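You operate a simulated robot arm through the tools that you are given. There is no shell and no other tool. Be economical: measure what you need, move in short steps, check, and stop when the job is done.

The job below is to be done with a simulated robot arm. You get a single attempt, and the scene is never put back.

TASK
Raise the folding table, lay the burnt sandwich on it, then step one row.
Fine: press stop before a hand goes over the belt; reset once clear; leave the others.

Only the result counts: the job must be done as asked and must still hold three seconds after the hand-in. Knocking over, shifting, dropping, spilling or breaking anything else fails it.

THE ROBOT
A 6-joint arm with a two-finger parallel gripper on a trunk, on a base that drives. Base frame: it is fixed to the floor where the robot stands at the start and does not move with it; the origin is under the middle of the robot, x ahead of it, y to its left, z up. Units: m, degrees, N and s.
With the tool pointing down near the work surface it reaches from about 0.32 to 0.82 m from the robot's upright axis, wherever it stands. Its first joint turns from -166.0 to 166.0 degrees. Places, roughly: folding side table [0.5, 0.8, 0.7]; top of the folding side table [0.5, 0.8, 0.7]. Payload 3.91 kg.
The tool frame sits at the grasp point between the pads (the TCP): z along the fingers, y along the line on which they close. The tips reach 0.03 m beyond it. The gripper opens to 0.11 m. The fingers are 0.02 m wide and 0.01 m thick; the gripper's body (0.048 by 0.112 m) begins 0.055 m behind the TCP.
Orientation is told as [roll, pitch, yaw] about the base's x, y, z axes, in that order, counted from this pose: with the fingers straight down and closing along the base's y, the tool's x points along the base's -x, its y along +y and its z along -z.

THE INTERFACE
- The arm moves only by the tool drive_tool. Its argument "series" is a list of rows, each a list of 3 entries, a list of its own where there are three numbers: the turn, a rotation vector about the base's x, y, z in degrees, then the shift along the base's x, y, z in m, then the gripper command, from -1 (fully open) to 1 (shut), values between in proportion. In form: [[[ax, ay, az], [dx, dy, dz], fingers], ...]. A call has 1 to 20 rows; each row is the pose to reach, as a shift and turn from the pose commanded when the call began. Each row takes 0.2 s and may step no farther than 0.05 m and 8.6 degrees from the row before; otherwise, or with a gripper value out of range, the whole call is refused. Where a pose cannot be reached the arm comes as near as it can. A force on the tool above 90 N (or 10 N above the force at the start of the call, whichever is more), or a blocked arm, ends the call early, and 0.2 s more pass. Each finger travels about 0.045 m/s and halts on what it meets, pressing with about 35 N; the grip force reading is that of the motor and also rises with nothing between the fingers. The clock runs only during rows and for 0.2 s after the last one: add rows that repeat a pose to give the fingers time. The reply holds the time, the measured pose of the TCP, the force on the tool along the base axes, the opening and the grip force, in the units named above and with some noise, with the torque about the TCP (base axes, N m) and any sound that the robot's microphone picked up, and new pictures: "views" is both (left out), scene, wrist or none.
- Cameras (640 x 400 px; columns grow to the right, rows downward): "scene" is now at [0.0036, 0.1743, 1.4965]; the picture's right is [0.34, -0.94, 0.00], its down [-0.60, -0.22, -0.77] and it looks along [0.72, 0.26, -0.64] (base axes); focal length 239 px, centre (320, 200). "wrist" rides on the gripper at [0.077, 0.007, -0.114] in the tool frame; the picture's right is [-0.09, 1.00, 0.00], its down [-0.80, -0.07, -0.59] and it looks along [-0.59, -0.05, 0.80] (tool axes); focal length 270 px, centre (320, 200). There is no depth. A picture from a camera that has moved, and an enlarged one, comes with that camera's place and axes in the base frame and with its lens.
- lift_body(by): slides the trunk up (or, below 0, down) by that many m; the arm and the scene camera ride with it, the base frame stays. It gives what a move gives, with no picture.
- base_move(legs): drives the robot by 1 to 6 legs, each [ahead, turn to the left] in m and degrees, along the robot's own axes; the way and the turn of a leg run together, so that a leg with both is an arc; at most 1.5 m and 180 degrees a leg. The arm and the cameras ride along, it lands a little off, and it stops where it bumps. It gives what a move gives, and a new picture of the scene camera.
- head_to(pan, tilt): turns the head with the scene camera to pan (to the left, within 155 degrees either way) and tilt (down, from -29 to 69), counted from straight ahead of the robot. It gives what a move gives, and a new picture of the scene camera.
- inspect(camera, box): a new picture of the part [left, top, right, bottom] of that camera's present view, enlarged. No time passes.
- hand_in(): hands the job in; it is judged then, once.

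Go step by step. Nothing tells you exact positions but the pictures and the camera data: compare them with the known pose of the tool, close in by small moves and look again before you grip or let go. The budget is 120 turns and 260 pictures, counting those below and the enlarged ones. Unless the task says otherwise, let go and move clear before handing in, and close with one line.

The tools are called after "Emit:" as a command line: name --argument value ..., lists and objects as JSON in quotes. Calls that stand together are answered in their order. drive_tool: Moves the arm, as the interface text tells. Its arguments: {"type":"object","properties":{"series":{"type":"array","items":{"type":"array"}},"views":{"type":"string","enum":["both","scene","wrist","none"]}},"required":["series"]} The other tools are called the same way: lift_body (by) slides the trunk up or down; base_move (legs) drives the base; head_to (pan, tilt) turns the head that bears the scene camera; inspect (camera, box) takes an enlarged picture of a part of a camera's view; hand_in () hands the job in.

At the start:

```text
time: 0.0
eef_pos: [0.3643, 0.2924, 1.2254]
orientation: [-0.1, 0.0, -0.6]
wrist_force: [-0.2, 0.4, 0.8]
moment: [0.01, 0.0, 0.03]
gripper_width: 0.1099
gripper_force: 0.1
trunk travel left (down, up): [-0.45, 0.16]
robot x, y, heading: [-0.0008, -0.0065, -0.1]
head pan, tilt: [19.9, 40.0]
```

scene: 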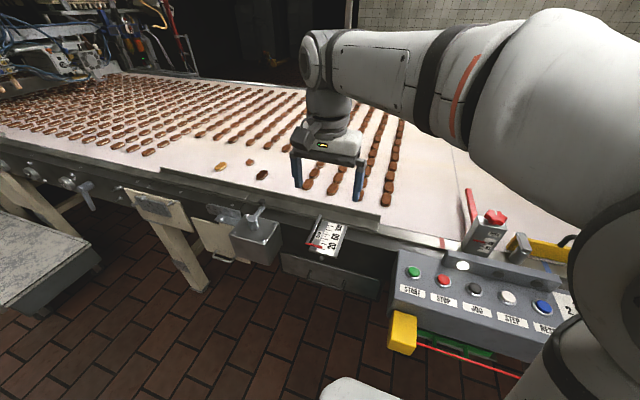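
wrist: 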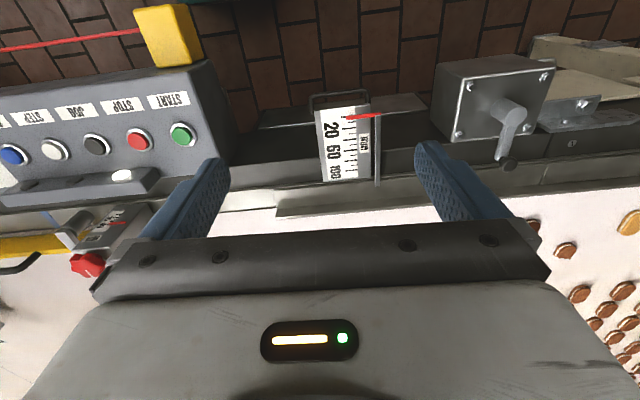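

I see a belt with biscuits, a panel of buttons (START, STOP, JOG, STEP, RESET), and the folding table at the left edge. I'll look closer before moving anything.

Emit:
inspect --camera "scene" --box '[380, 180, 640, 342]'

Emit:
inspect --camera "scene" --box '[180, 120, 420, 270]'

Emit:
head_to --pan 65 --tilt 45

```text
2.46 times, centred on (510, 261) of scene
camera zoom: at [0.0036, 0.1743, 1.4965], right [0.34, -0.94, 0.0], down [-0.6, -0.22, -0.77], along [0.72, 0.26, -0.64], focal length 588 px, centre (-148, 50)
```

zoom: 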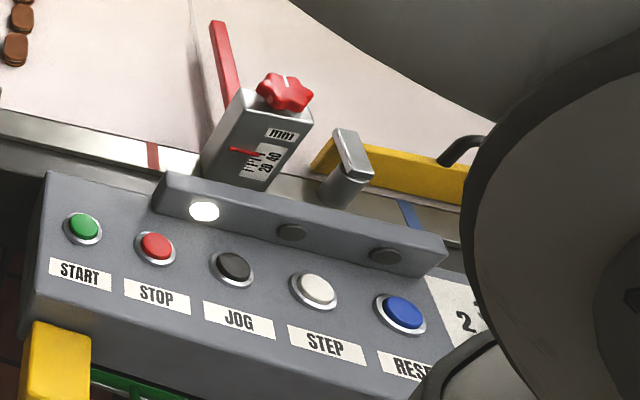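

```text
2.67 times, centred on (300, 195) of scene
camera zoom: at [0.0036, 0.1743, 1.4965], right [0.34, -0.94, 0.0], down [-0.6, -0.22, -0.77], along [0.72, 0.26, -0.64], focal length 637 px, centre (373, 213)
```

zoom: 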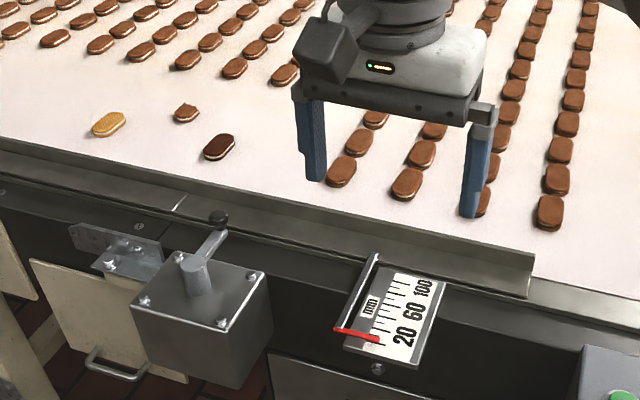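

```text
time: 1.1
eef_pos: [0.3631, 0.2937, 1.225]
orientation: [0.1, 0.0, -0.6]
wrist_force: [-0.6, 1.2, 0.2]
moment: [0.0, 0.04, 0.0]
gripper_width: 0.1103
gripper_force: 0.0
trunk travel left (down, up): [-0.45, 0.16]
robot x, y, heading: [0.0006, -0.0013, 0.1]
head pan, tilt: [65.0, 45.0]
camera scene: at [-0.042, 0.219, 1.4893], right [0.91, -0.42, 0.0], down [-0.3, -0.64, -0.71], along [0.3, 0.64, -0.71], focal length 239 px, centre (320, 200)
```

scene: 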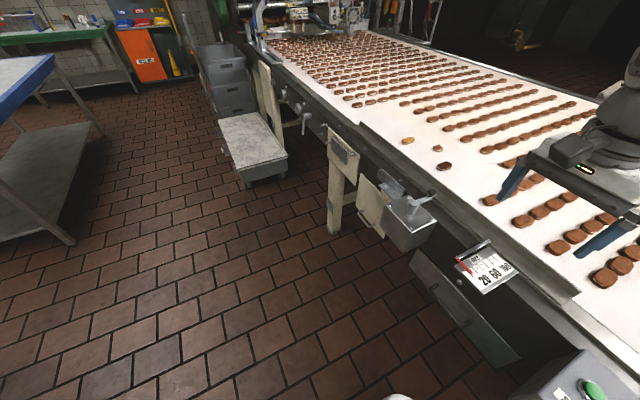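

The point given for the folding table projects to the cream flap hanging at the belt's side, next to the crank box. I'll enlarge it.

Emit:
inspect --camera "scene" --box '[300, 110, 460, 260]'

Emit:
inspect --camera "wrist" --box '[400, 0, 640, 200]'

```text
2.67 times, centred on (380, 185) of scene
camera zoom: at [-0.042, 0.219, 1.4893], right [0.91, -0.42, 0.0], down [-0.3, -0.64, -0.71], along [0.3, 0.64, -0.71], focal length 637 px, centre (160, 240)
```

zoom: 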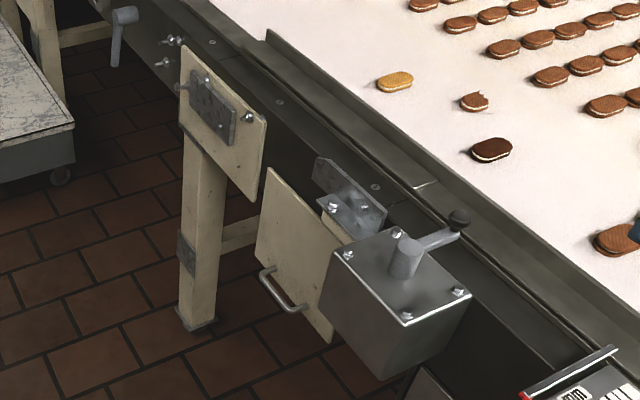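

```text
2.00 times, centred on (520, 100) of wrist
camera zoom: at [0.2878, 0.3001, 1.3404], right [0.1, 1.0, 0.0], down [0.8, -0.08, 0.59], along [0.59, -0.06, -0.8], focal length 541 px, centre (-80, 400)
```

zoom: 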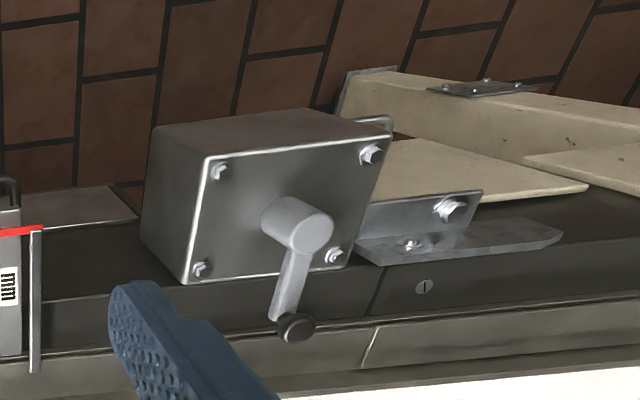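

The table is the hanging cream flap with a handle, hinged at the belt side. The burnt (dark) one is at about (0.734, 0.706, 0.91). I'll start by pressing STOP from here, staying in front of the belt, so first I move above the panel with fingers shut.

Emit:
drive_tool --series '[[[0, 0, 0], [0.013, -0.042, -0.01], 1], [[0, 0, 0], [0.026, -0.084, -0.02], 1], [[0, 0, 0], [0.04, -0.126, -0.03], 1], [[0, 0, 0], [0.053, -0.168, -0.04], 1], [[0, 0, 0], [0.067, -0.21, -0.05], 1], [[0, 0, 0], [0.08, -0.252, -0.06], 1], [[0, 0, 0], [0.093, -0.294, -0.075], 1], [[0, 0, 0], [0.107, -0.334, -0.09], 1], [[0, 0, 0], [0.107, -0.334, -0.12], 1], [[0, 0, 0], [0.107, -0.334, -0.12], 1]]' --views "wrist"

Emit:
head_to --pan 0 --tilt 50

```text
time: 3.3
eef_pos: [0.4713, -0.0408, 1.1058]
orientation: [0.0, 0.0, -0.6]
wrist_force: [-0.1, -0.6, -0.5]
moment: [-0.02, 0.03, 0.0]
gripper_width: 0.0
gripper_force: 34.8
trunk travel left (down, up): [-0.45, 0.16]
robot x, y, heading: [0.0009, -0.0073, 0.0]
head pan, tilt: [65.0, 45.0]
camera wrist: at [0.3941, -0.0344, 1.2211], right [0.1, 1.0, 0.0], down [0.8, -0.08, 0.59], along [0.59, -0.06, -0.8], focal length 270 px, centre (320, 200)
```

wrist: 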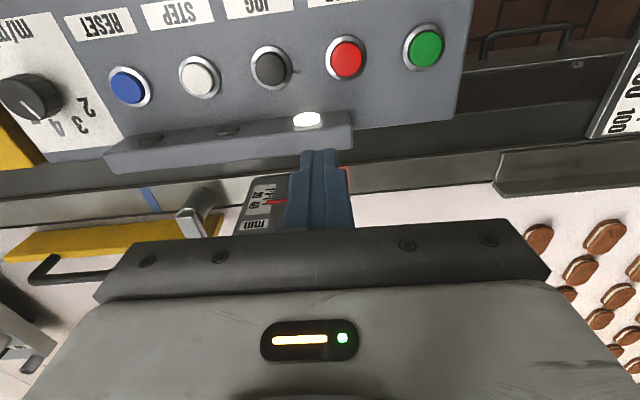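

```text
time: 4.7
eef_pos: [0.4717, -0.0414, 1.1069]
orientation: [0.0, -0.1, -0.6]
wrist_force: [-0.3, 0.1, 0.2]
moment: [0.02, -0.04, 0.04]
gripper_width: 0.0003
gripper_force: 34.4
trunk travel left (down, up): [-0.45, 0.16]
robot x, y, heading: [0.0003, -0.0042, 0.3]
head pan, tilt: [0.0, 50.0]
camera scene: at [0.0007, 0.1454, 1.4824], right [0.0, -1.0, 0.0], down [-0.77, 0.0, -0.64], along [0.64, 0.0, -0.77], focal length 239 px, centre (320, 200)
```

scene: 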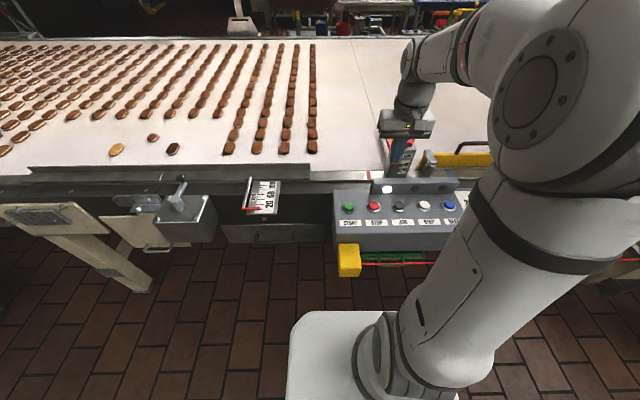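

From the two views STOP is at about (0.442, −0.014, 0.924), STEP at (0.444, −0.166) and RESET at (0.446, −0.245). I go above STOP now and check.

Emit:
drive_tool --series '[[[0, 0, 0], [-0.015, 0.013, 0], 1], [[0, 0, 0], [-0.0295, 0.0265, -0.03], 1], [[0, 0, 0], [-0.0295, 0.0265, -0.07], 1], [[0, 0, 0], [-0.0295, 0.0265, -0.11], 1], [[0, 0, 0], [-0.0295, 0.0265, -0.13], 1], [[0, 0, 0], [-0.0295, 0.0265, -0.13], 1]]' --views "both"

Emit:
inspect --camera "scene" --box '[320, 120, 480, 260]'

```text
time: 6.1
eef_pos: [0.4416, -0.0146, 0.9762]
orientation: [-0.1, 0.1, -0.6]
wrist_force: [-0.2, -0.6, 0.4]
moment: [0.01, -0.02, 0.01]
gripper_width: 0.0
gripper_force: 34.8
trunk travel left (down, up): [-0.45, 0.16]
robot x, y, heading: [0.0018, -0.0009, -0.1]
head pan, tilt: [0.0, 50.0]
camera scene: at [0.0007, 0.1453, 1.4824], right [0.0, -1.0, 0.0], down [-0.77, 0.0, -0.64], along [0.64, 0.0, -0.77], focal length 239 px, centre (320, 200)
camera wrist: at [0.3645, -0.0072, 1.0916], right [0.1, 1.0, 0.0], down [0.8, -0.08, 0.59], along [0.59, -0.06, -0.8], focal length 270 px, centre (320, 200)
```

scene: 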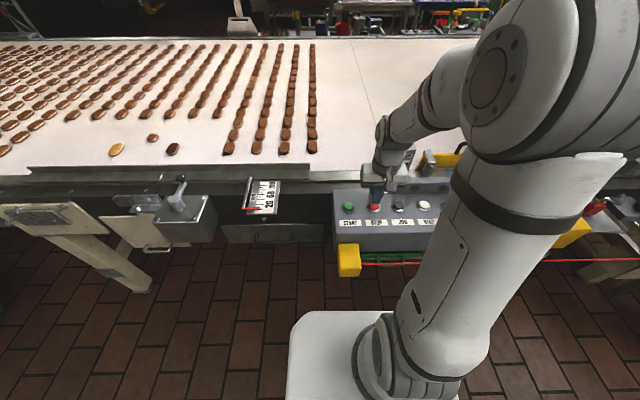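
wrist: 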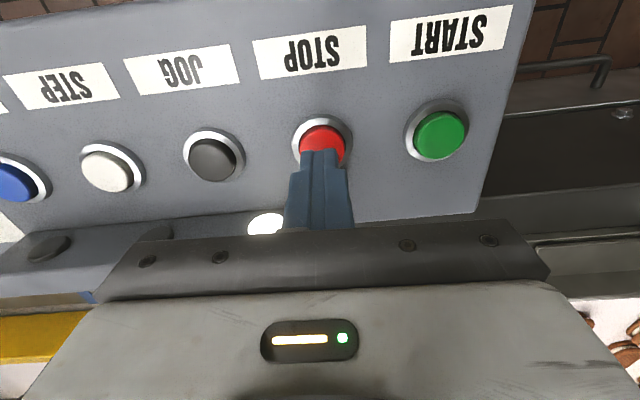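

```text
2.86 times, centred on (400, 190) of scene
camera zoom: at [0.0007, 0.1453, 1.4824], right [0.0, -1.0, 0.0], down [-0.77, 0.0, -0.64], along [0.64, 0.0, -0.77], focal length 683 px, centre (91, 229)
```

zoom: 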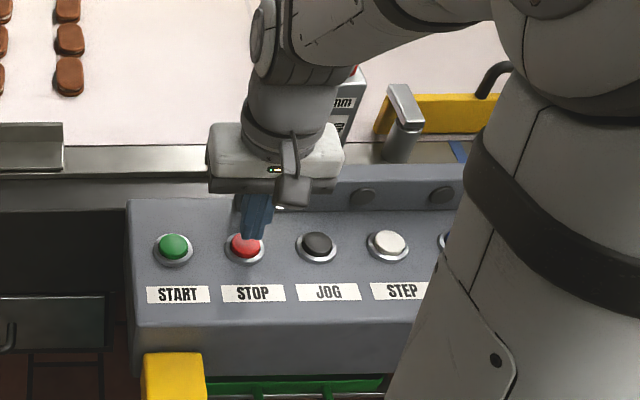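

The fingertips are centred over STOP. I press down in small steps and watch the force.

Emit:
drive_tool --series '[[[0, 0, 0], [-0.002, 0, -0.01], 1], [[0, 0, 0], [-0.002, 0, -0.016], 1], [[0, 0, 0], [-0.002, 0, -0.02], 1], [[0, 0, 0], [-0.002, 0, -0.024], 1], [[0, 0, 0], [-0.002, 0, -0.027], 1]]' --views "wrist"

```text
time: 7.3
eef_pos: [0.4402, -0.0147, 0.9524]
orientation: [0.0, -0.4, -0.7]
wrist_force: [0.9, 4.5, 41.3]
moment: [0.16, -0.16, 0.08]
gripper_width: 0.0
gripper_force: 35.4
trunk travel left (down, up): [-0.45, 0.16]
robot x, y, heading: [0.0006, -0.0016, 0.0]
head pan, tilt: [0.0, 50.0]
heard: click
camera wrist: at [0.3623, -0.0067, 1.0668], right [0.1, 1.0, 0.0], down [0.8, -0.08, 0.6], along [0.6, -0.06, -0.8], focal length 270 px, centre (320, 200)
```

wrist: 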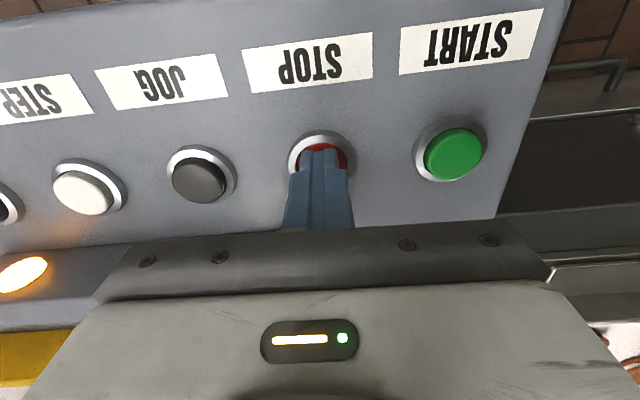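

STOP clicked and an amber lamp lit. Now I back up and away from the panel, then drive left toward the flap.

Emit:
drive_tool --series '[[[0, 0, 0], [0, 0, 0.04], 1], [[0, 0, 0], [0, 0, 0.08], 1], [[0, 0, 0], [-0.02, 0, 0.12], 1], [[0, 0, 0], [-0.04, 0, 0.16], 1], [[0, 0, 0], [-0.06, 0, 0.2], 1], [[0, 0, 0], [-0.08, 0, 0.24], 1], [[0, 0, 0], [-0.08, 0, 0.26], 1]]' --views "scene"

Emit:
base_move --legs '[[0, 90], [0.45, 0]]'

```text
time: 8.9
eef_pos: [0.3599, -0.0145, 1.2093]
orientation: [0.1, 0.1, -0.6]
wrist_force: [0.3, 0.2, -0.1]
moment: [0.0, -0.03, 0.02]
gripper_width: 0.0
gripper_force: 35.1
trunk travel left (down, up): [-0.45, 0.16]
robot x, y, heading: [-0.0008, -0.005, 0.3]
head pan, tilt: [0.0, 50.0]
camera scene: at [0.0007, 0.1453, 1.4823], right [0.0, -1.0, 0.0], down [-0.77, 0.0, -0.64], along [0.64, 0.0, -0.77], focal length 239 px, centre (320, 200)
```

scene: 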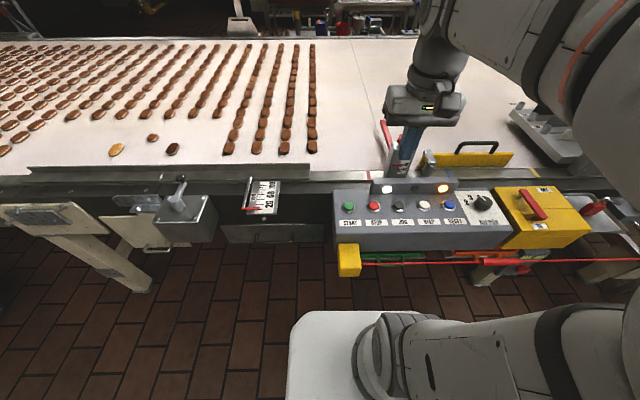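

```text
time: 15.5
eef_pos: [-0.014, 0.8163, 1.2076]
orientation: [-0.1, 0.1, 91.3]
wrist_force: [-0.8, 0.3, 1.5]
moment: [0.02, 0.01, 0.0]
gripper_width: 0.0002
gripper_force: 35.2
trunk travel left (down, up): [-0.45, 0.16]
robot x, y, heading: [-0.0127, 0.4578, 92.0]
head pan, tilt: [0.0, 50.0]
camera scene: at [-0.1596, 0.4507, 1.4824], right [1.0, 0.04, 0.0], down [0.03, -0.77, -0.64], along [-0.03, 0.64, -0.77], focal length 239 px, centre (320, 200)
```

scene: 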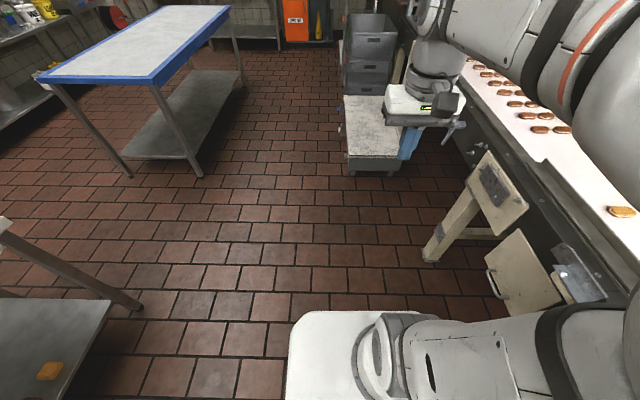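

Base is at (−0.01, 0.46). I turn back to face the belt and look at the flap.

Emit:
base_move --legs '[[0, -92]]'

Emit:
head_to --pan 15 --tilt 55

Emit:
inspect --camera "scene" --box '[160, 120, 420, 300]'

Emit:
inspect --camera "wrist" --box '[0, 0, 640, 400]'

```text
time: 19.9
eef_pos: [0.35, 0.446, 1.2075]
orientation: [0.0, 0.0, -1.2]
wrist_force: [-0.1, 0.3, 0.3]
moment: [-0.02, 0.0, 0.0]
gripper_width: 0.0
gripper_force: 35.2
trunk travel left (down, up): [-0.45, 0.16]
robot x, y, heading: [-0.0103, 0.4559, 0.1]
head pan, tilt: [0.0, 50.0]
camera scene: at [-0.0093, 0.6086, 1.4823], right [0.0, -1.0, 0.0], down [-0.77, 0.0, -0.64], along [0.64, 0.0, -0.77], focal length 239 px, centre (320, 200)
```

scene: 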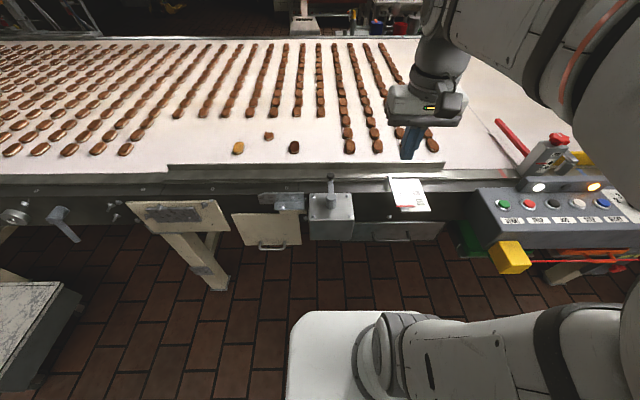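

```text
time: 20.6
eef_pos: [0.3496, 0.4457, 1.2074]
orientation: [0.0, 0.0, -1.2]
wrist_force: [0.1, -0.5, -0.8]
moment: [0.0, 0.0, -0.03]
gripper_width: 0.0
gripper_force: 34.4
trunk travel left (down, up): [-0.45, 0.16]
robot x, y, heading: [-0.0117, 0.4625, 0.1]
head pan, tilt: [15.0, 55.0]
camera scene: at [-0.0174, 0.6269, 1.4759], right [0.26, -0.96, 0.0], down [-0.79, -0.21, -0.57], along [0.55, 0.15, -0.82], focal length 239 px, centre (320, 200)
```

scene: 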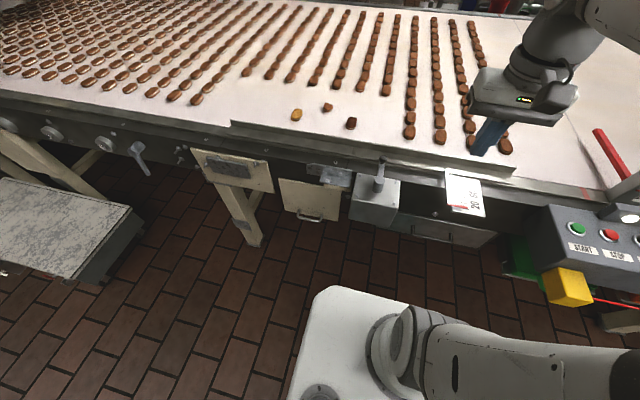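

```text
2.22 times, centred on (290, 210) of scene
camera zoom: at [-0.0174, 0.6269, 1.4759], right [0.26, -0.96, 0.0], down [-0.79, -0.21, -0.57], along [0.55, 0.15, -0.82], focal length 531 px, centre (387, 178)
```

zoom: 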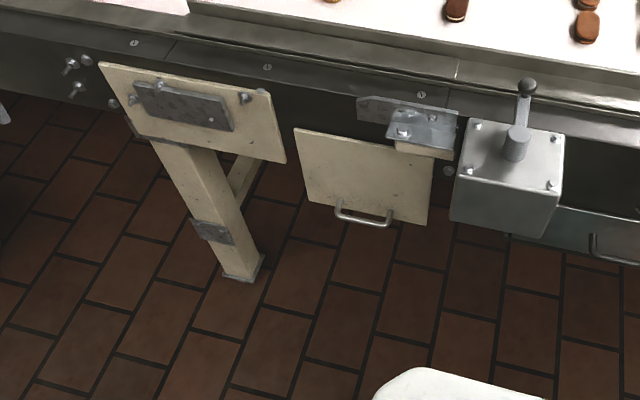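

```text
1.00 times, centred on (320, 200) of wrist
camera zoom: at [0.2731, 0.4539, 1.3236], right [0.11, 0.99, 0.0], down [0.8, -0.09, 0.59], along [0.59, -0.06, -0.8], focal length 270 px, centre (320, 200)
```

zoom: 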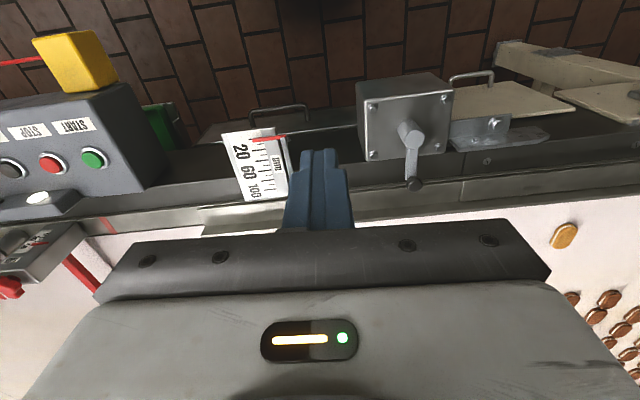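

The flap handle triangulates to about (0.488, 0.81, 0.57); the hinge is near x≈0.58, z≈0.71. I'll move the base to stand right in front of it, clear of the panel.

Emit:
base_move --legs '[[0, 90], [0.3, 0], [0, -90]]'

Emit:
lift_body --by -0.25

Emit:
head_to --pan 0 --tilt 45

Emit:
inspect --camera "wrist" --box '[0, 0, 640, 400]'

```text
time: 30.3
eef_pos: [0.3515, 0.7341, 1.2091]
orientation: [0.0, 0.0, -2.3]
wrist_force: [0.5, -0.1, -0.4]
moment: [0.0, -0.02, -0.01]
gripper_width: 0.0
gripper_force: 34.9
trunk travel left (down, up): [-0.45, 0.16]
robot x, y, heading: [-0.0071, 0.7537, -0.7]
head pan, tilt: [15.0, 55.0]
camera scene: at [-0.0142, 0.9205, 1.4759], right [0.25, -0.97, 0.0], down [-0.79, -0.21, -0.57], along [0.56, 0.14, -0.82], focal length 239 px, centre (320, 200)
```

scene: 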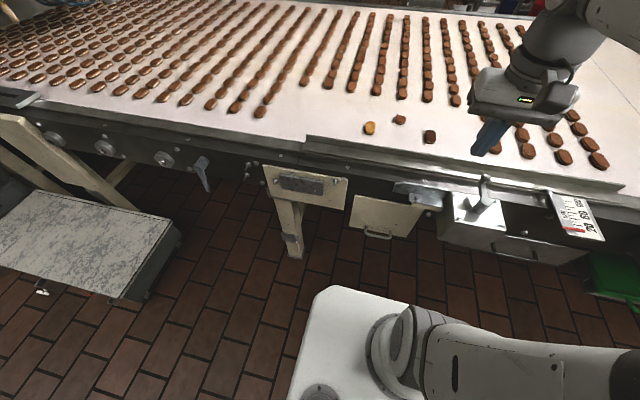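

```text
time: 32.9
eef_pos: [0.3496, 0.7336, 0.9577]
orientation: [0.0, 0.0, -2.3]
wrist_force: [0.3, -0.6, -0.6]
moment: [-0.01, 0.03, 0.01]
gripper_width: 0.0
gripper_force: 35.2
trunk travel left (down, up): [-0.2, 0.41]
robot x, y, heading: [-0.0105, 0.7532, -0.4]
head pan, tilt: [15.0, 55.0]
```

```text
time: 33.6
eef_pos: [0.3515, 0.7348, 0.9589]
orientation: [0.0, 0.0, -2.3]
wrist_force: [0.1, -0.8, 1.0]
moment: [0.0, 0.02, 0.01]
gripper_width: 0.0
gripper_force: 34.7
trunk travel left (down, up): [-0.2, 0.41]
robot x, y, heading: [-0.0097, 0.7553, -0.5]
head pan, tilt: [0.0, 45.0]
camera scene: at [-0.0022, 0.902, 1.2392], right [-0.01, -1.0, 0.0], down [-0.71, 0.01, -0.71], along [0.71, -0.01, -0.71], focal length 239 px, centre (320, 200)
```

scene: 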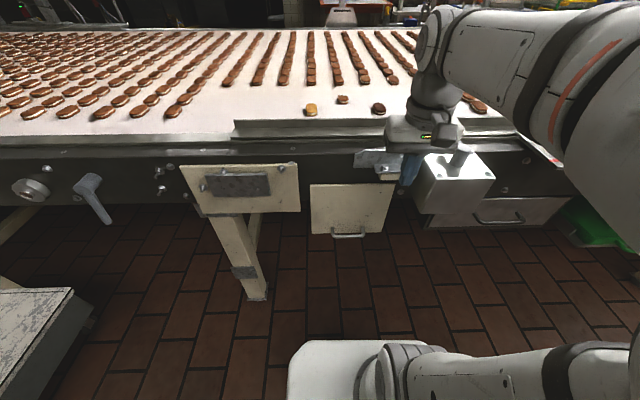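

```text
1.00 times, centred on (320, 200) of wrist
camera zoom: at [0.2748, 0.7439, 1.0736], right [0.13, 0.99, 0.0], down [0.8, -0.1, 0.59], along [0.59, -0.08, -0.8], focal length 270 px, centre (320, 200)
```

zoom: 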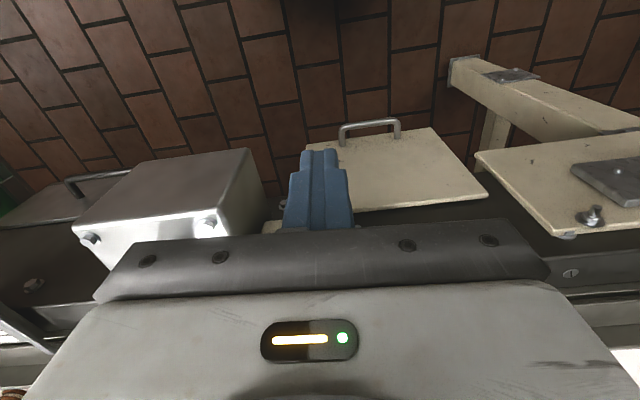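

I'll enlarge the flap and its bracket from this more frontal view.

Emit:
inspect --camera "scene" --box '[280, 120, 420, 250]'

Emit:
inspect --camera "wrist" --box '[260, 100, 520, 240]'

```text
3.08 times, centred on (350, 185) of scene
camera zoom: at [-0.0022, 0.902, 1.2392], right [-0.01, -1.0, 0.0], down [-0.71, 0.01, -0.71], along [0.71, -0.01, -0.71], focal length 735 px, centre (228, 246)
```

zoom: 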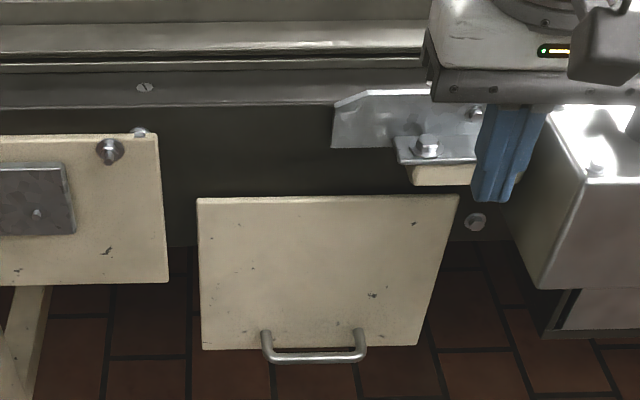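

```text
2.46 times, centred on (390, 170) of wrist
camera zoom: at [0.2748, 0.7439, 1.0736], right [0.13, 0.99, 0.0], down [0.8, -0.1, 0.59], along [0.59, -0.08, -0.8], focal length 665 px, centre (148, 274)
```

zoom: 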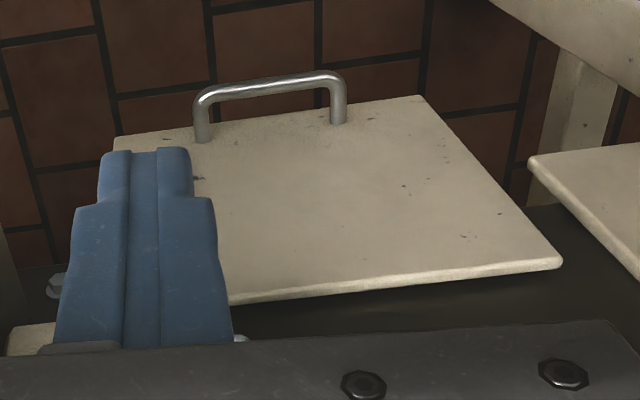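

Triangulating both views: the flap is vertical at x≈0.50, y 0.687–0.925, z 0.577–0.797, with the U-handle bar along y at about (0.458, 0.806, 0.613). The bar should swing on an arc about the top edge toward me, so I back the base off for room and turn the tool so it closes across the bar.

Emit:
base_move --legs '[[-0.18, 0.5]]'

Emit:
drive_tool --series '[[[0, 0, 8.5], [0, 0.01, 0], 0], [[0, 0, 17], [0, 0.02, 0], -0.3], [[0, 0, 25.5], [0, 0.03, 0], -0.3], [[0, 0, 34], [0, 0.04, 0], -0.3], [[0, 0, 42.5], [0, 0.05, 0], -0.3], [[0, 0, 51], [0, 0.06, 0], -0.3], [[0, 0, 59.5], [0, 0.07, 0], -0.3], [[0, 0, 68], [0, 0.07, 0], -0.3], [[0, 0, 76.5], [0, 0.07, 0], -0.3], [[0, 0, 85], [0, 0.07, 0], -0.3], [[0, 0, 92], [0, 0.07, 0], -0.3]]' --views "both"

```text
time: 35.1
eef_pos: [0.1687, 0.7385, 0.958]
orientation: [0.0, -0.1, -1.9]
wrist_force: [-0.1, -0.2, -1.3]
moment: [-0.02, 0.0, 0.0]
gripper_width: 0.0
gripper_force: 34.8
trunk travel left (down, up): [-0.2, 0.41]
robot x, y, heading: [-0.1889, 0.7548, 0.1]
head pan, tilt: [0.0, 45.0]
camera scene: at [-0.1851, 0.9038, 1.2393], right [0.0, -1.0, 0.0], down [-0.71, 0.0, -0.71], along [0.71, 0.0, -0.71], focal length 239 px, centre (320, 200)
```

scene: 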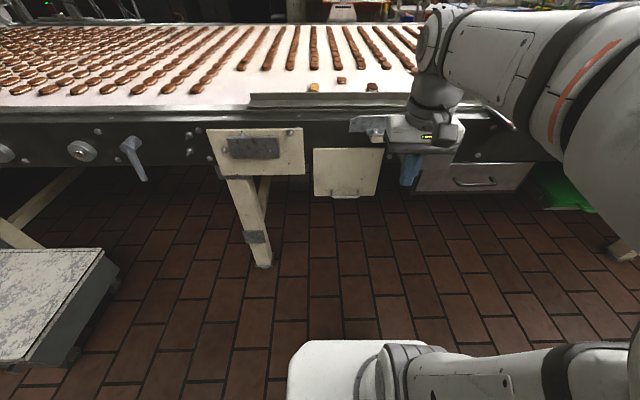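

```text
time: 37.5
eef_pos: [0.1697, 0.808, 0.9581]
orientation: [0.0, 0.1, 90.3]
wrist_force: [-0.6, 0.6, -0.3]
moment: [0.02, 0.05, -0.01]
gripper_width: 0.0713
gripper_force: 0.0
trunk travel left (down, up): [-0.2, 0.41]
robot x, y, heading: [-0.19, 0.7552, 0.0]
head pan, tilt: [0.0, 45.0]
camera scene: at [-0.1853, 0.9038, 1.2393], right [0.0, -1.0, 0.0], down [-0.71, 0.0, -0.71], along [0.71, 0.0, -0.71], focal length 239 px, centre (320, 200)
camera wrist: at [0.1633, 0.7307, 1.0739], right [-1.0, 0.08, 0.0], down [0.07, 0.8, 0.59], along [0.05, 0.59, -0.8], focal length 270 px, centre (320, 200)
```

scene: 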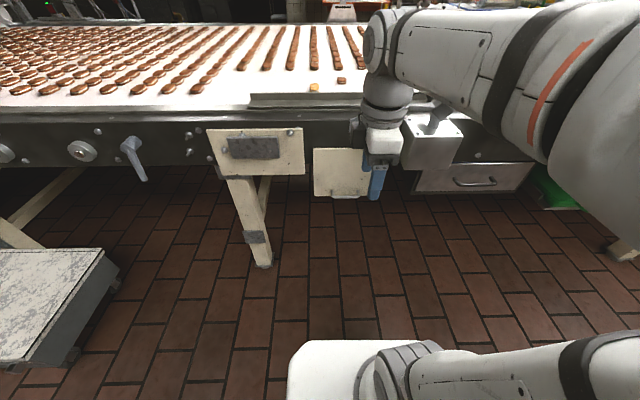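
wrist: 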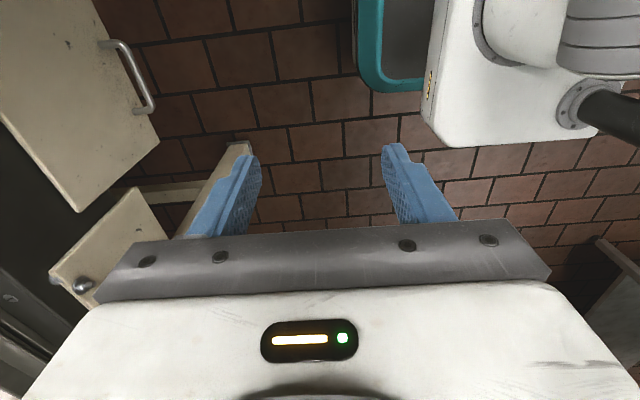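

The wrist view confirms the bar at (0.459, 0.806). Now I pitch the tool toward horizontal (pointing +x) while lowering partway.

Emit:
drive_tool --series '[[[0, -8.5, 0], [0.02, 0, -0.015], -0.3], [[0, -17, 0], [0.04, 0, -0.03], -0.3], [[0, -25.5, 0], [0.06, 0, -0.045], -0.3], [[0, -34, 0], [0.08, 0, -0.06], -0.3], [[0, -42.5, 0], [0.1, 0, -0.08], -0.3], [[0, -51, 0], [0.12, 0, -0.1], -0.3], [[0, -59.5, 0], [0.14, 0, -0.12], -0.3], [[0, -68, 0], [0.15, 0, -0.15], -0.3], [[0, -76, 0], [0.16, 0, -0.18], -0.3], [[0, -83, 0], [0.17, 0, -0.21], -0.3], [[0, -90, 0], [0.18, 0, -0.24], -0.3]]' --views "both"

```text
time: 39.9
eef_pos: [0.3532, 0.8307, 0.7159]
orientation: [-90.1, 0.1, 89.4]
wrist_force: [-0.4, 0.1, 0.6]
moment: [0.0, 0.03, -0.03]
gripper_width: 0.0716
gripper_force: 0.0
out of reach, approached as far as the arm can: row 6, 7, 8, 9, 10, 11
trunk travel left (down, up): [-0.2, 0.41]
robot x, y, heading: [-0.19, 0.753, 0.0]
head pan, tilt: [0.0, 45.0]
camera scene: at [-0.1858, 0.9037, 1.2394], right [0.0, -1.0, 0.0], down [-0.71, 0.0, -0.71], along [0.71, 0.0, -0.71], focal length 239 px, centre (320, 200)
camera wrist: at [0.2373, 0.7535, 0.7101], right [0.0, 0.09, -1.0], down [-0.59, 0.81, 0.07], along [0.81, 0.58, 0.05], focal length 270 px, centre (320, 200)
```

scene: 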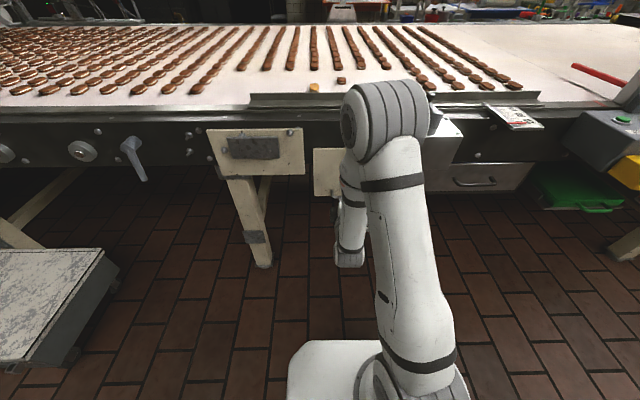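
wrist: 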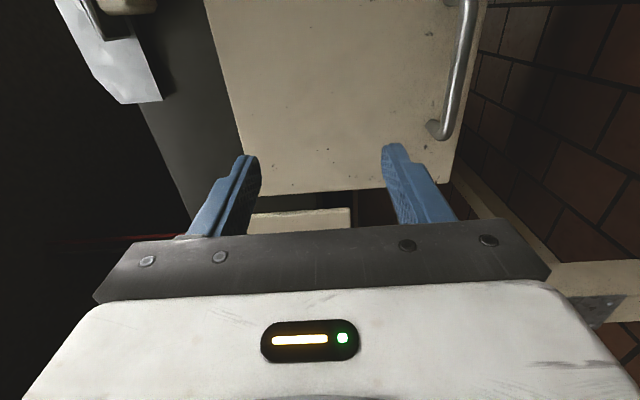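

Tool is horizontal, slightly off in y because it's near the arm's inner limit. I lower to the bar height while moving a bit ahead.

Emit:
drive_tool --series '[[[0, 0, 0], [0.02, 0, -0.03], -0.3], [[0, 0, 0], [0.04, 0, -0.06], -0.3], [[0, 0, 0], [0.045, 0, -0.09], -0.3], [[0, 0, 0], [0.045, 0, -0.105], -0.3], [[0, 0, 0], [0.045, 0, -0.105], -0.3]]' --views "both"

Emit:
inspect --camera "scene" --box '[280, 100, 460, 240]'

```text
time: 41.1
eef_pos: [0.3944, 0.8421, 0.6104]
orientation: [-89.9, 0.1, 89.5]
wrist_force: [-0.5, 0.3, 0.1]
moment: [-0.02, 0.01, 0.01]
gripper_width: 0.0712
gripper_force: 0.0
out of reach, approached as far as the arm can: row 1, 2, 3, 4, 5
trunk travel left (down, up): [-0.2, 0.41]
robot x, y, heading: [-0.1887, 0.7535, 0.2]
head pan, tilt: [0.0, 45.0]
camera scene: at [-0.185, 0.9038, 1.2393], right [0.0, -1.0, 0.0], down [-0.71, 0.0, -0.71], along [0.71, 0.0, -0.71], focal length 239 px, centre (320, 200)
camera wrist: at [0.2794, 0.7655, 0.6048], right [0.0, 0.09, -1.0], down [-0.59, 0.81, 0.07], along [0.81, 0.59, 0.05], focal length 270 px, centre (320, 200)
```

scene: 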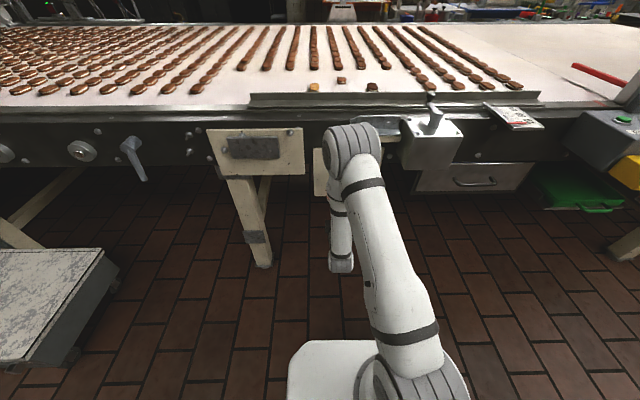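
wrist: 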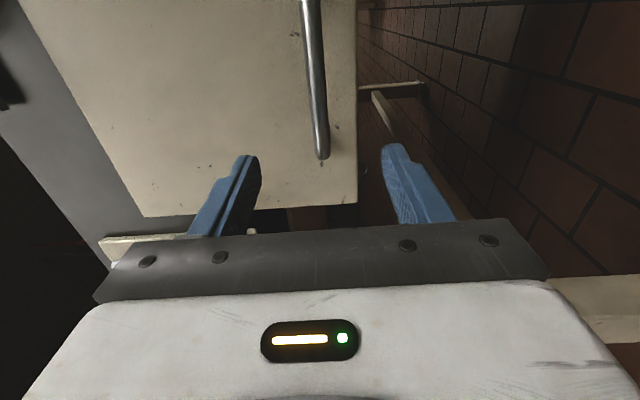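

```text
2.86 times, centred on (370, 170) of scene
camera zoom: at [-0.185, 0.9038, 1.2393], right [0.0, -1.0, 0.0], down [-0.71, 0.0, -0.71], along [0.71, 0.0, -0.71], focal length 683 px, centre (177, 286)
```

zoom: 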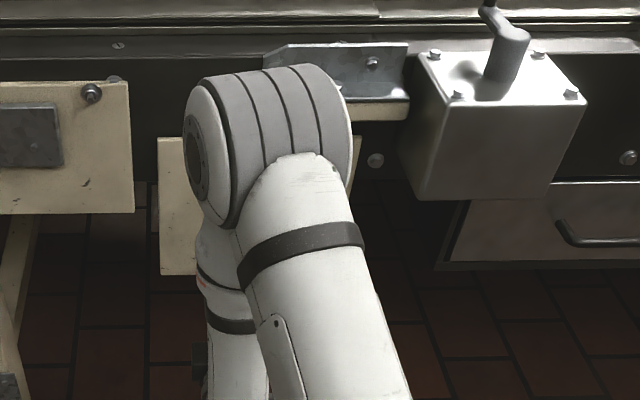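

The wrist is too close to the robot's axis here (y is off by 3.5 cm). Backing the base further would fix it; I check behind first.

Emit:
head_to --pan 150 --tilt 45

```text
time: 43.5
eef_pos: [0.3944, 0.8427, 0.6104]
orientation: [-90.0, 0.2, 89.5]
wrist_force: [0.5, -0.7, 0.4]
moment: [0.01, 0.04, 0.01]
gripper_width: 0.0714
gripper_force: 0.0
trunk travel left (down, up): [-0.2, 0.41]
robot x, y, heading: [-0.1908, 0.7541, -0.1]
head pan, tilt: [150.0, 45.0]
camera scene: at [-0.3368, 0.9446, 1.2393], right [0.5, 0.87, 0.0], down [0.61, -0.35, -0.71], along [-0.61, 0.35, -0.71], focal length 239 px, centre (320, 200)
```

scene: 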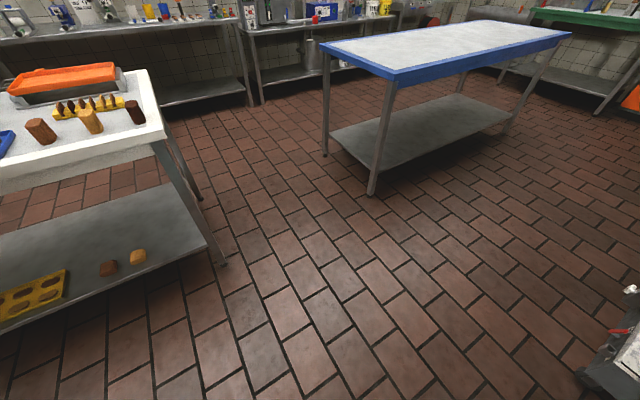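

Behind is clear until x≈−1.15. I back off another 0.2 m.

Emit:
base_move --legs '[[-0.2, 0]]'

Emit:
head_to --pan 0 --tilt 35

Emit:
drive_tool --series '[[[0, 0, 0], [0.04, 0, 0], -0.3], [[0, 0, 0], [0.08, 0, 0], -0.3], [[0, 0, 0], [0.12, 0, 0], -0.3], [[0, 0, 0], [0.15, 0, 0], -0.3], [[0, 0, 0], [0.15, 0, 0], -0.3]]' --views "both"

```text
time: 45.1
eef_pos: [0.1941, 0.8418, 0.6108]
orientation: [-90.0, 0.2, 89.5]
wrist_force: [-0.5, 0.9, 0.0]
moment: [0.02, 0.0, -0.01]
gripper_width: 0.0716
gripper_force: 0.1
trunk travel left (down, up): [-0.2, 0.41]
robot x, y, heading: [-0.3902, 0.7542, -0.3]
head pan, tilt: [150.0, 45.0]
camera scene: at [-0.5367, 0.9448, 1.2393], right [0.5, 0.87, 0.0], down [0.61, -0.35, -0.71], along [-0.61, 0.35, -0.71], focal length 239 px, centre (320, 200)
```

scene: 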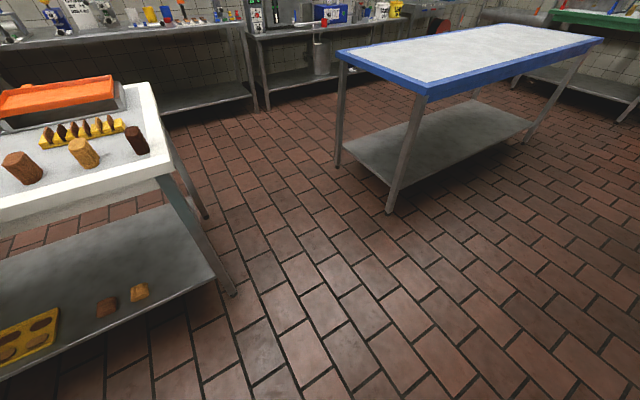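

```text
time: 47.4
eef_pos: [0.1945, 0.8425, 0.6115]
orientation: [-90.0, 0.2, 89.5]
wrist_force: [-0.2, -1.2, -0.1]
moment: [-0.02, 0.0, -0.03]
gripper_width: 0.0717
gripper_force: 0.1
trunk travel left (down, up): [-0.2, 0.41]
robot x, y, heading: [-0.3924, 0.7538, -0.2]
head pan, tilt: [0.0, 35.0]
camera scene: at [-0.3784, 0.904, 1.2541], right [0.0, -1.0, 0.0], down [-0.57, 0.0, -0.82], along [0.82, 0.0, -0.57], focal length 239 px, centre (320, 200)
```

scene: 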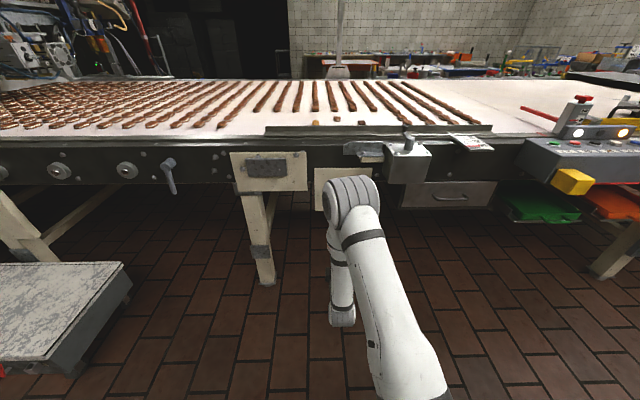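

```text
time: 48.6
eef_pos: [0.3412, 0.8641, 0.6132]
orientation: [-89.8, 0.2, 88.2]
wrist_force: [-0.1, 0.8, -0.1]
moment: [0.04, 0.0, -0.02]
gripper_width: 0.0714
gripper_force: 0.1
out of reach, approached as far as the arm can: row 1, 2, 3, 4, 5
trunk travel left (down, up): [-0.2, 0.41]
robot x, y, heading: [-0.3902, 0.7562, -0.1]
head pan, tilt: [0.0, 35.0]
camera scene: at [-0.3783, 0.9039, 1.2541], right [0.0, -1.0, 0.0], down [-0.57, 0.0, -0.82], along [0.82, 0.0, -0.57], focal length 239 px, centre (320, 200)
camera wrist: at [0.2242, 0.7894, 0.6067], right [0.0, 0.08, -1.0], down [-0.57, 0.82, 0.07], along [0.82, 0.57, 0.05], focal length 270 px, centre (320, 200)
```

scene: 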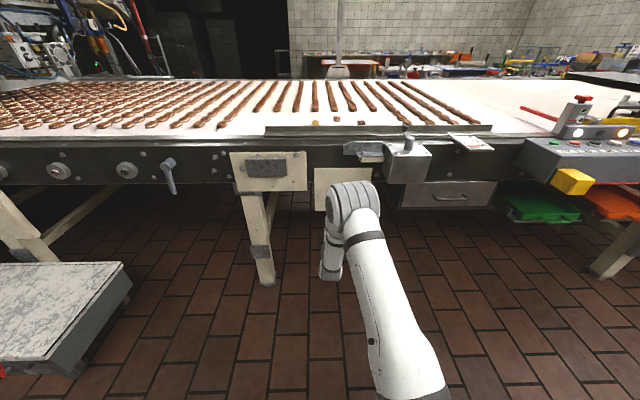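
wrist: 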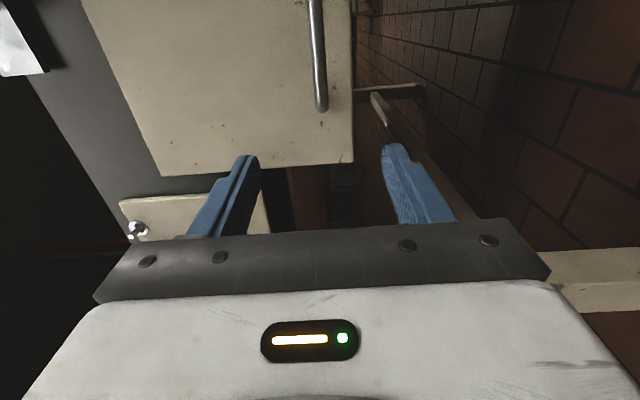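

The arm seems to be at a wrist limit when the tool points straight along the arm's azimuth; standing more to the right so the bar is at ~25° azimuth should solve it. I retract the tool a bit and shift the base.

Emit:
drive_tool --series '[[[0, 0, 0], [-0.05, 0, 0], -0.3], [[0, 0, 0], [-0.1, 0, 0], -0.3], [[0, 0, 0], [-0.15, 0, 0], -0.3]]' --views "none"

Emit:
base_move --legs '[[0, 40], [-0.33, 0], [0, -40], [0.28, 0]]'

```text
time: 49.4
eef_pos: [0.1892, 0.8612, 0.6117]
orientation: [-89.9, 0.2, 89.5]
wrist_force: [-0.1, 0.3, 0.4]
moment: [0.02, 0.0, 0.01]
gripper_width: 0.0716
gripper_force: 0.0
trunk travel left (down, up): [-0.2, 0.41]
robot x, y, heading: [-0.3897, 0.7546, 0.1]
head pan, tilt: [0.0, 35.0]
```

```text
time: 56.9
eef_pos: [0.2177, 0.6485, 0.6112]
orientation: [-90.0, 0.1, 89.4]
wrist_force: [0.2, -0.8, 0.4]
moment: [-0.04, 0.04, 0.01]
gripper_width: 0.0715
gripper_force: 0.0
trunk travel left (down, up): [-0.2, 0.41]
robot x, y, heading: [-0.3659, 0.5459, -0.7]
head pan, tilt: [0.0, 35.0]
camera scene: at [-0.3493, 0.6937, 1.2541], right [-0.01, -1.0, 0.0], down [-0.57, 0.01, -0.82], along [0.82, -0.01, -0.57], focal length 239 px, centre (320, 200)
```

scene: 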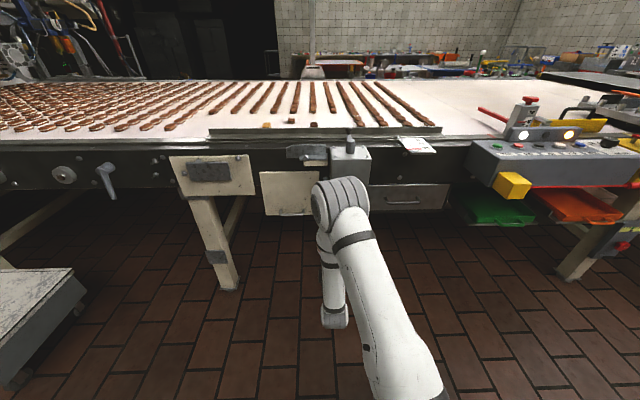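

Now I move the tool left to y≈0.806 and ahead to x≈0.35, in front of the bar.

Emit:
drive_tool --series '[[[0, 0, 0], [0, 0.04, 0], -0.3], [[0, 0, 0], [0.01, 0.08, 0], -0.3], [[0, 0, 0], [0.03, 0.12, 0], -0.3], [[0, 0, 0], [0.05, 0.1575, 0], -0.3], [[0, 0, 0], [0.09, 0.1575, 0], -0.3], [[0, 0, 0], [0.13, 0.1575, 0], -0.3], [[0, 0, 0], [0.13, 0.1575, 0], -0.3]]' --views "both"

```text
time: 58.5
eef_pos: [0.347, 0.8059, 0.6109]
orientation: [-89.9, 0.2, 89.4]
wrist_force: [-0.1, -0.5, 0.1]
moment: [0.03, -0.02, 0.03]
gripper_width: 0.0714
gripper_force: 0.0
trunk travel left (down, up): [-0.2, 0.41]
robot x, y, heading: [-0.3605, 0.5476, -0.6]
head pan, tilt: [0.0, 35.0]
camera scene: at [-0.349, 0.6937, 1.2541], right [-0.01, -1.0, 0.0], down [-0.57, 0.01, -0.82], along [0.82, -0.01, -0.57], focal length 239 px, centre (320, 200)
camera wrist: at [0.232, 0.7301, 0.6051], right [0.0, 0.09, -1.0], down [-0.59, 0.81, 0.07], along [0.81, 0.58, 0.05], focal length 270 px, centre (320, 200)
```

scene: 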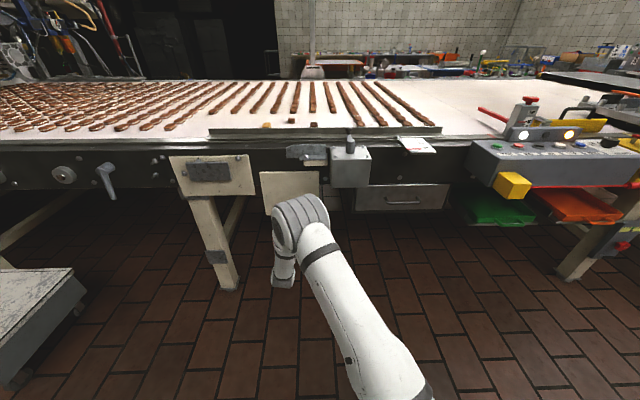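
wrist: 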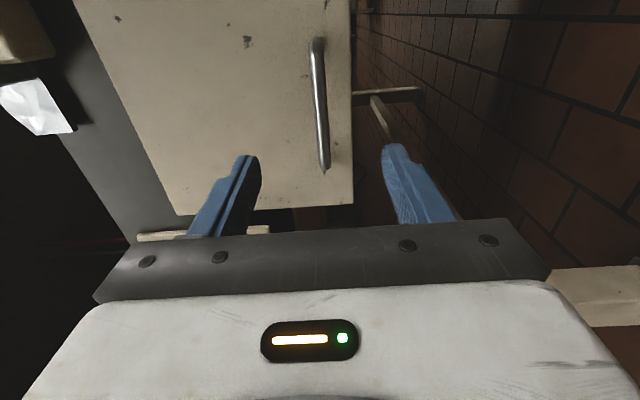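

The bar is centred between the fingers in height (z≈0.611). I advance so the tips pass just beyond the bar, stopping short of the flap.

Emit:
drive_tool --series '[[[0, 0, 0], [0.04, 0, 0], -0.3], [[0, 0, 0], [0.07, 0, 0], -0.3], [[0, 0, 0], [0.09, 0, 0], -0.3], [[0, 0, 0], [0.098, 0, 0], -0.3], [[0, 0, 0], [0.098, 0, 0], -0.3]]' --views "both"

Emit:
inspect --camera "scene" --box '[220, 130, 360, 250]'

```text
time: 59.7
eef_pos: [0.4448, 0.8046, 0.612]
orientation: [-90.0, 0.2, 89.4]
wrist_force: [0.6, 0.6, 0.3]
moment: [-0.02, 0.0, 0.0]
gripper_width: 0.0715
gripper_force: 0.0
trunk travel left (down, up): [-0.2, 0.41]
robot x, y, heading: [-0.3609, 0.5449, -0.8]
head pan, tilt: [0.0, 35.0]
camera scene: at [-0.349, 0.6937, 1.2541], right [-0.01, -1.0, 0.0], down [-0.57, 0.01, -0.82], along [0.82, -0.01, -0.57], focal length 239 px, centre (320, 200)
camera wrist: at [0.3305, 0.7296, 0.6055], right [0.0, 0.09, -1.0], down [-0.59, 0.81, 0.07], along [0.81, 0.58, 0.05], focal length 270 px, centre (320, 200)
```

scene: 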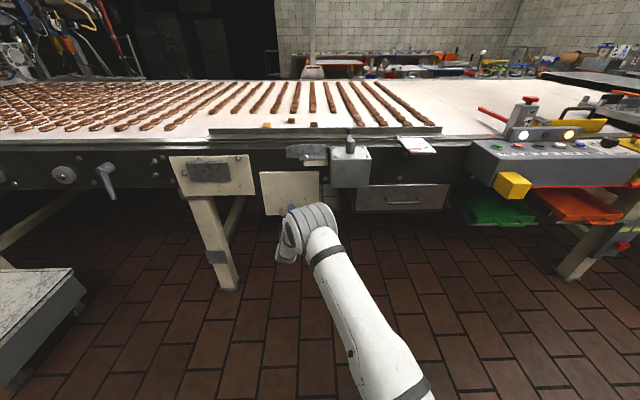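
wrist: 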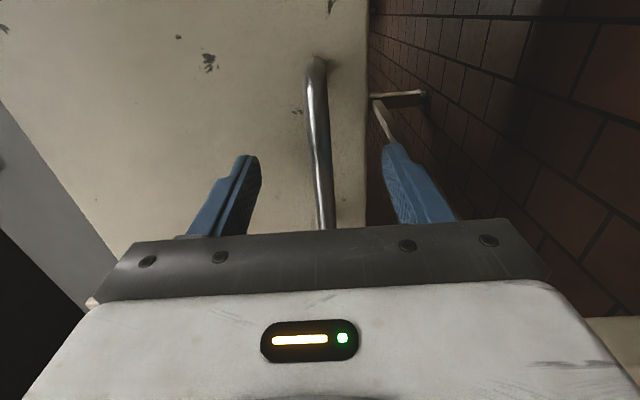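

```text
3.33 times, centred on (290, 190) of scene
camera zoom: at [-0.349, 0.6937, 1.2541], right [-0.01, -1.0, 0.0], down [-0.57, 0.01, -0.82], along [0.82, -0.01, -0.57], focal length 796 px, centre (420, 233)
```

zoom: 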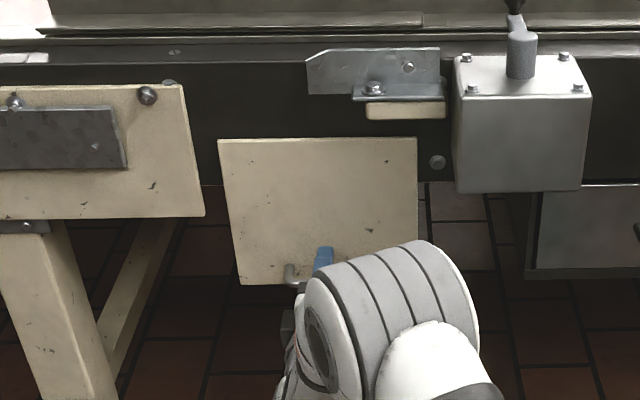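

The bar lies between the fingers. I close on it.

Emit:
drive_tool --series '[[[0, 0, 0], [0, 0, 0], 1], [[0, 0, 0], [0, 0, 0], 1], [[0, 0, 0], [0, 0, 0], 1], [[0, 0, 0], [0, 0, 0], 1], [[0, 0, 0], [0, 0, 0], 1], [[0, 0, 0], [0, 0, 0], 1]]' --views "wrist"

```text
time: 61.1
eef_pos: [0.4458, 0.8062, 0.6108]
orientation: [-89.9, 0.2, 89.4]
wrist_force: [-2.1, 0.5, -6.6]
moment: [0.18, 0.05, 0.13]
gripper_width: 0.0116
gripper_force: 45.3
trunk travel left (down, up): [-0.2, 0.41]
robot x, y, heading: [-0.3628, 0.5442, -0.5]
head pan, tilt: [0.0, 35.0]
camera wrist: at [0.3302, 0.7297, 0.6044], right [0.0, 0.08, -1.0], down [-0.59, 0.81, 0.07], along [0.81, 0.58, 0.05], focal length 270 px, centre (320, 200)
```

wrist: 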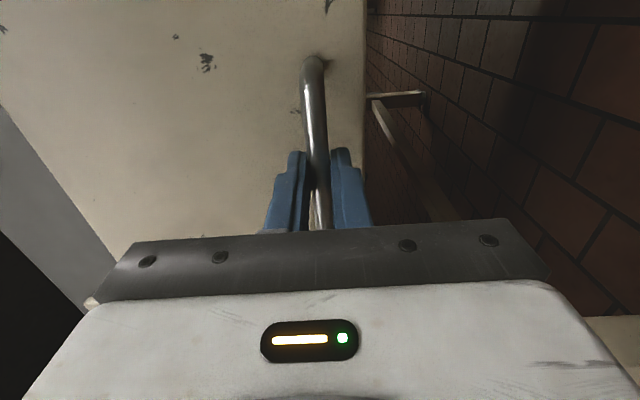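

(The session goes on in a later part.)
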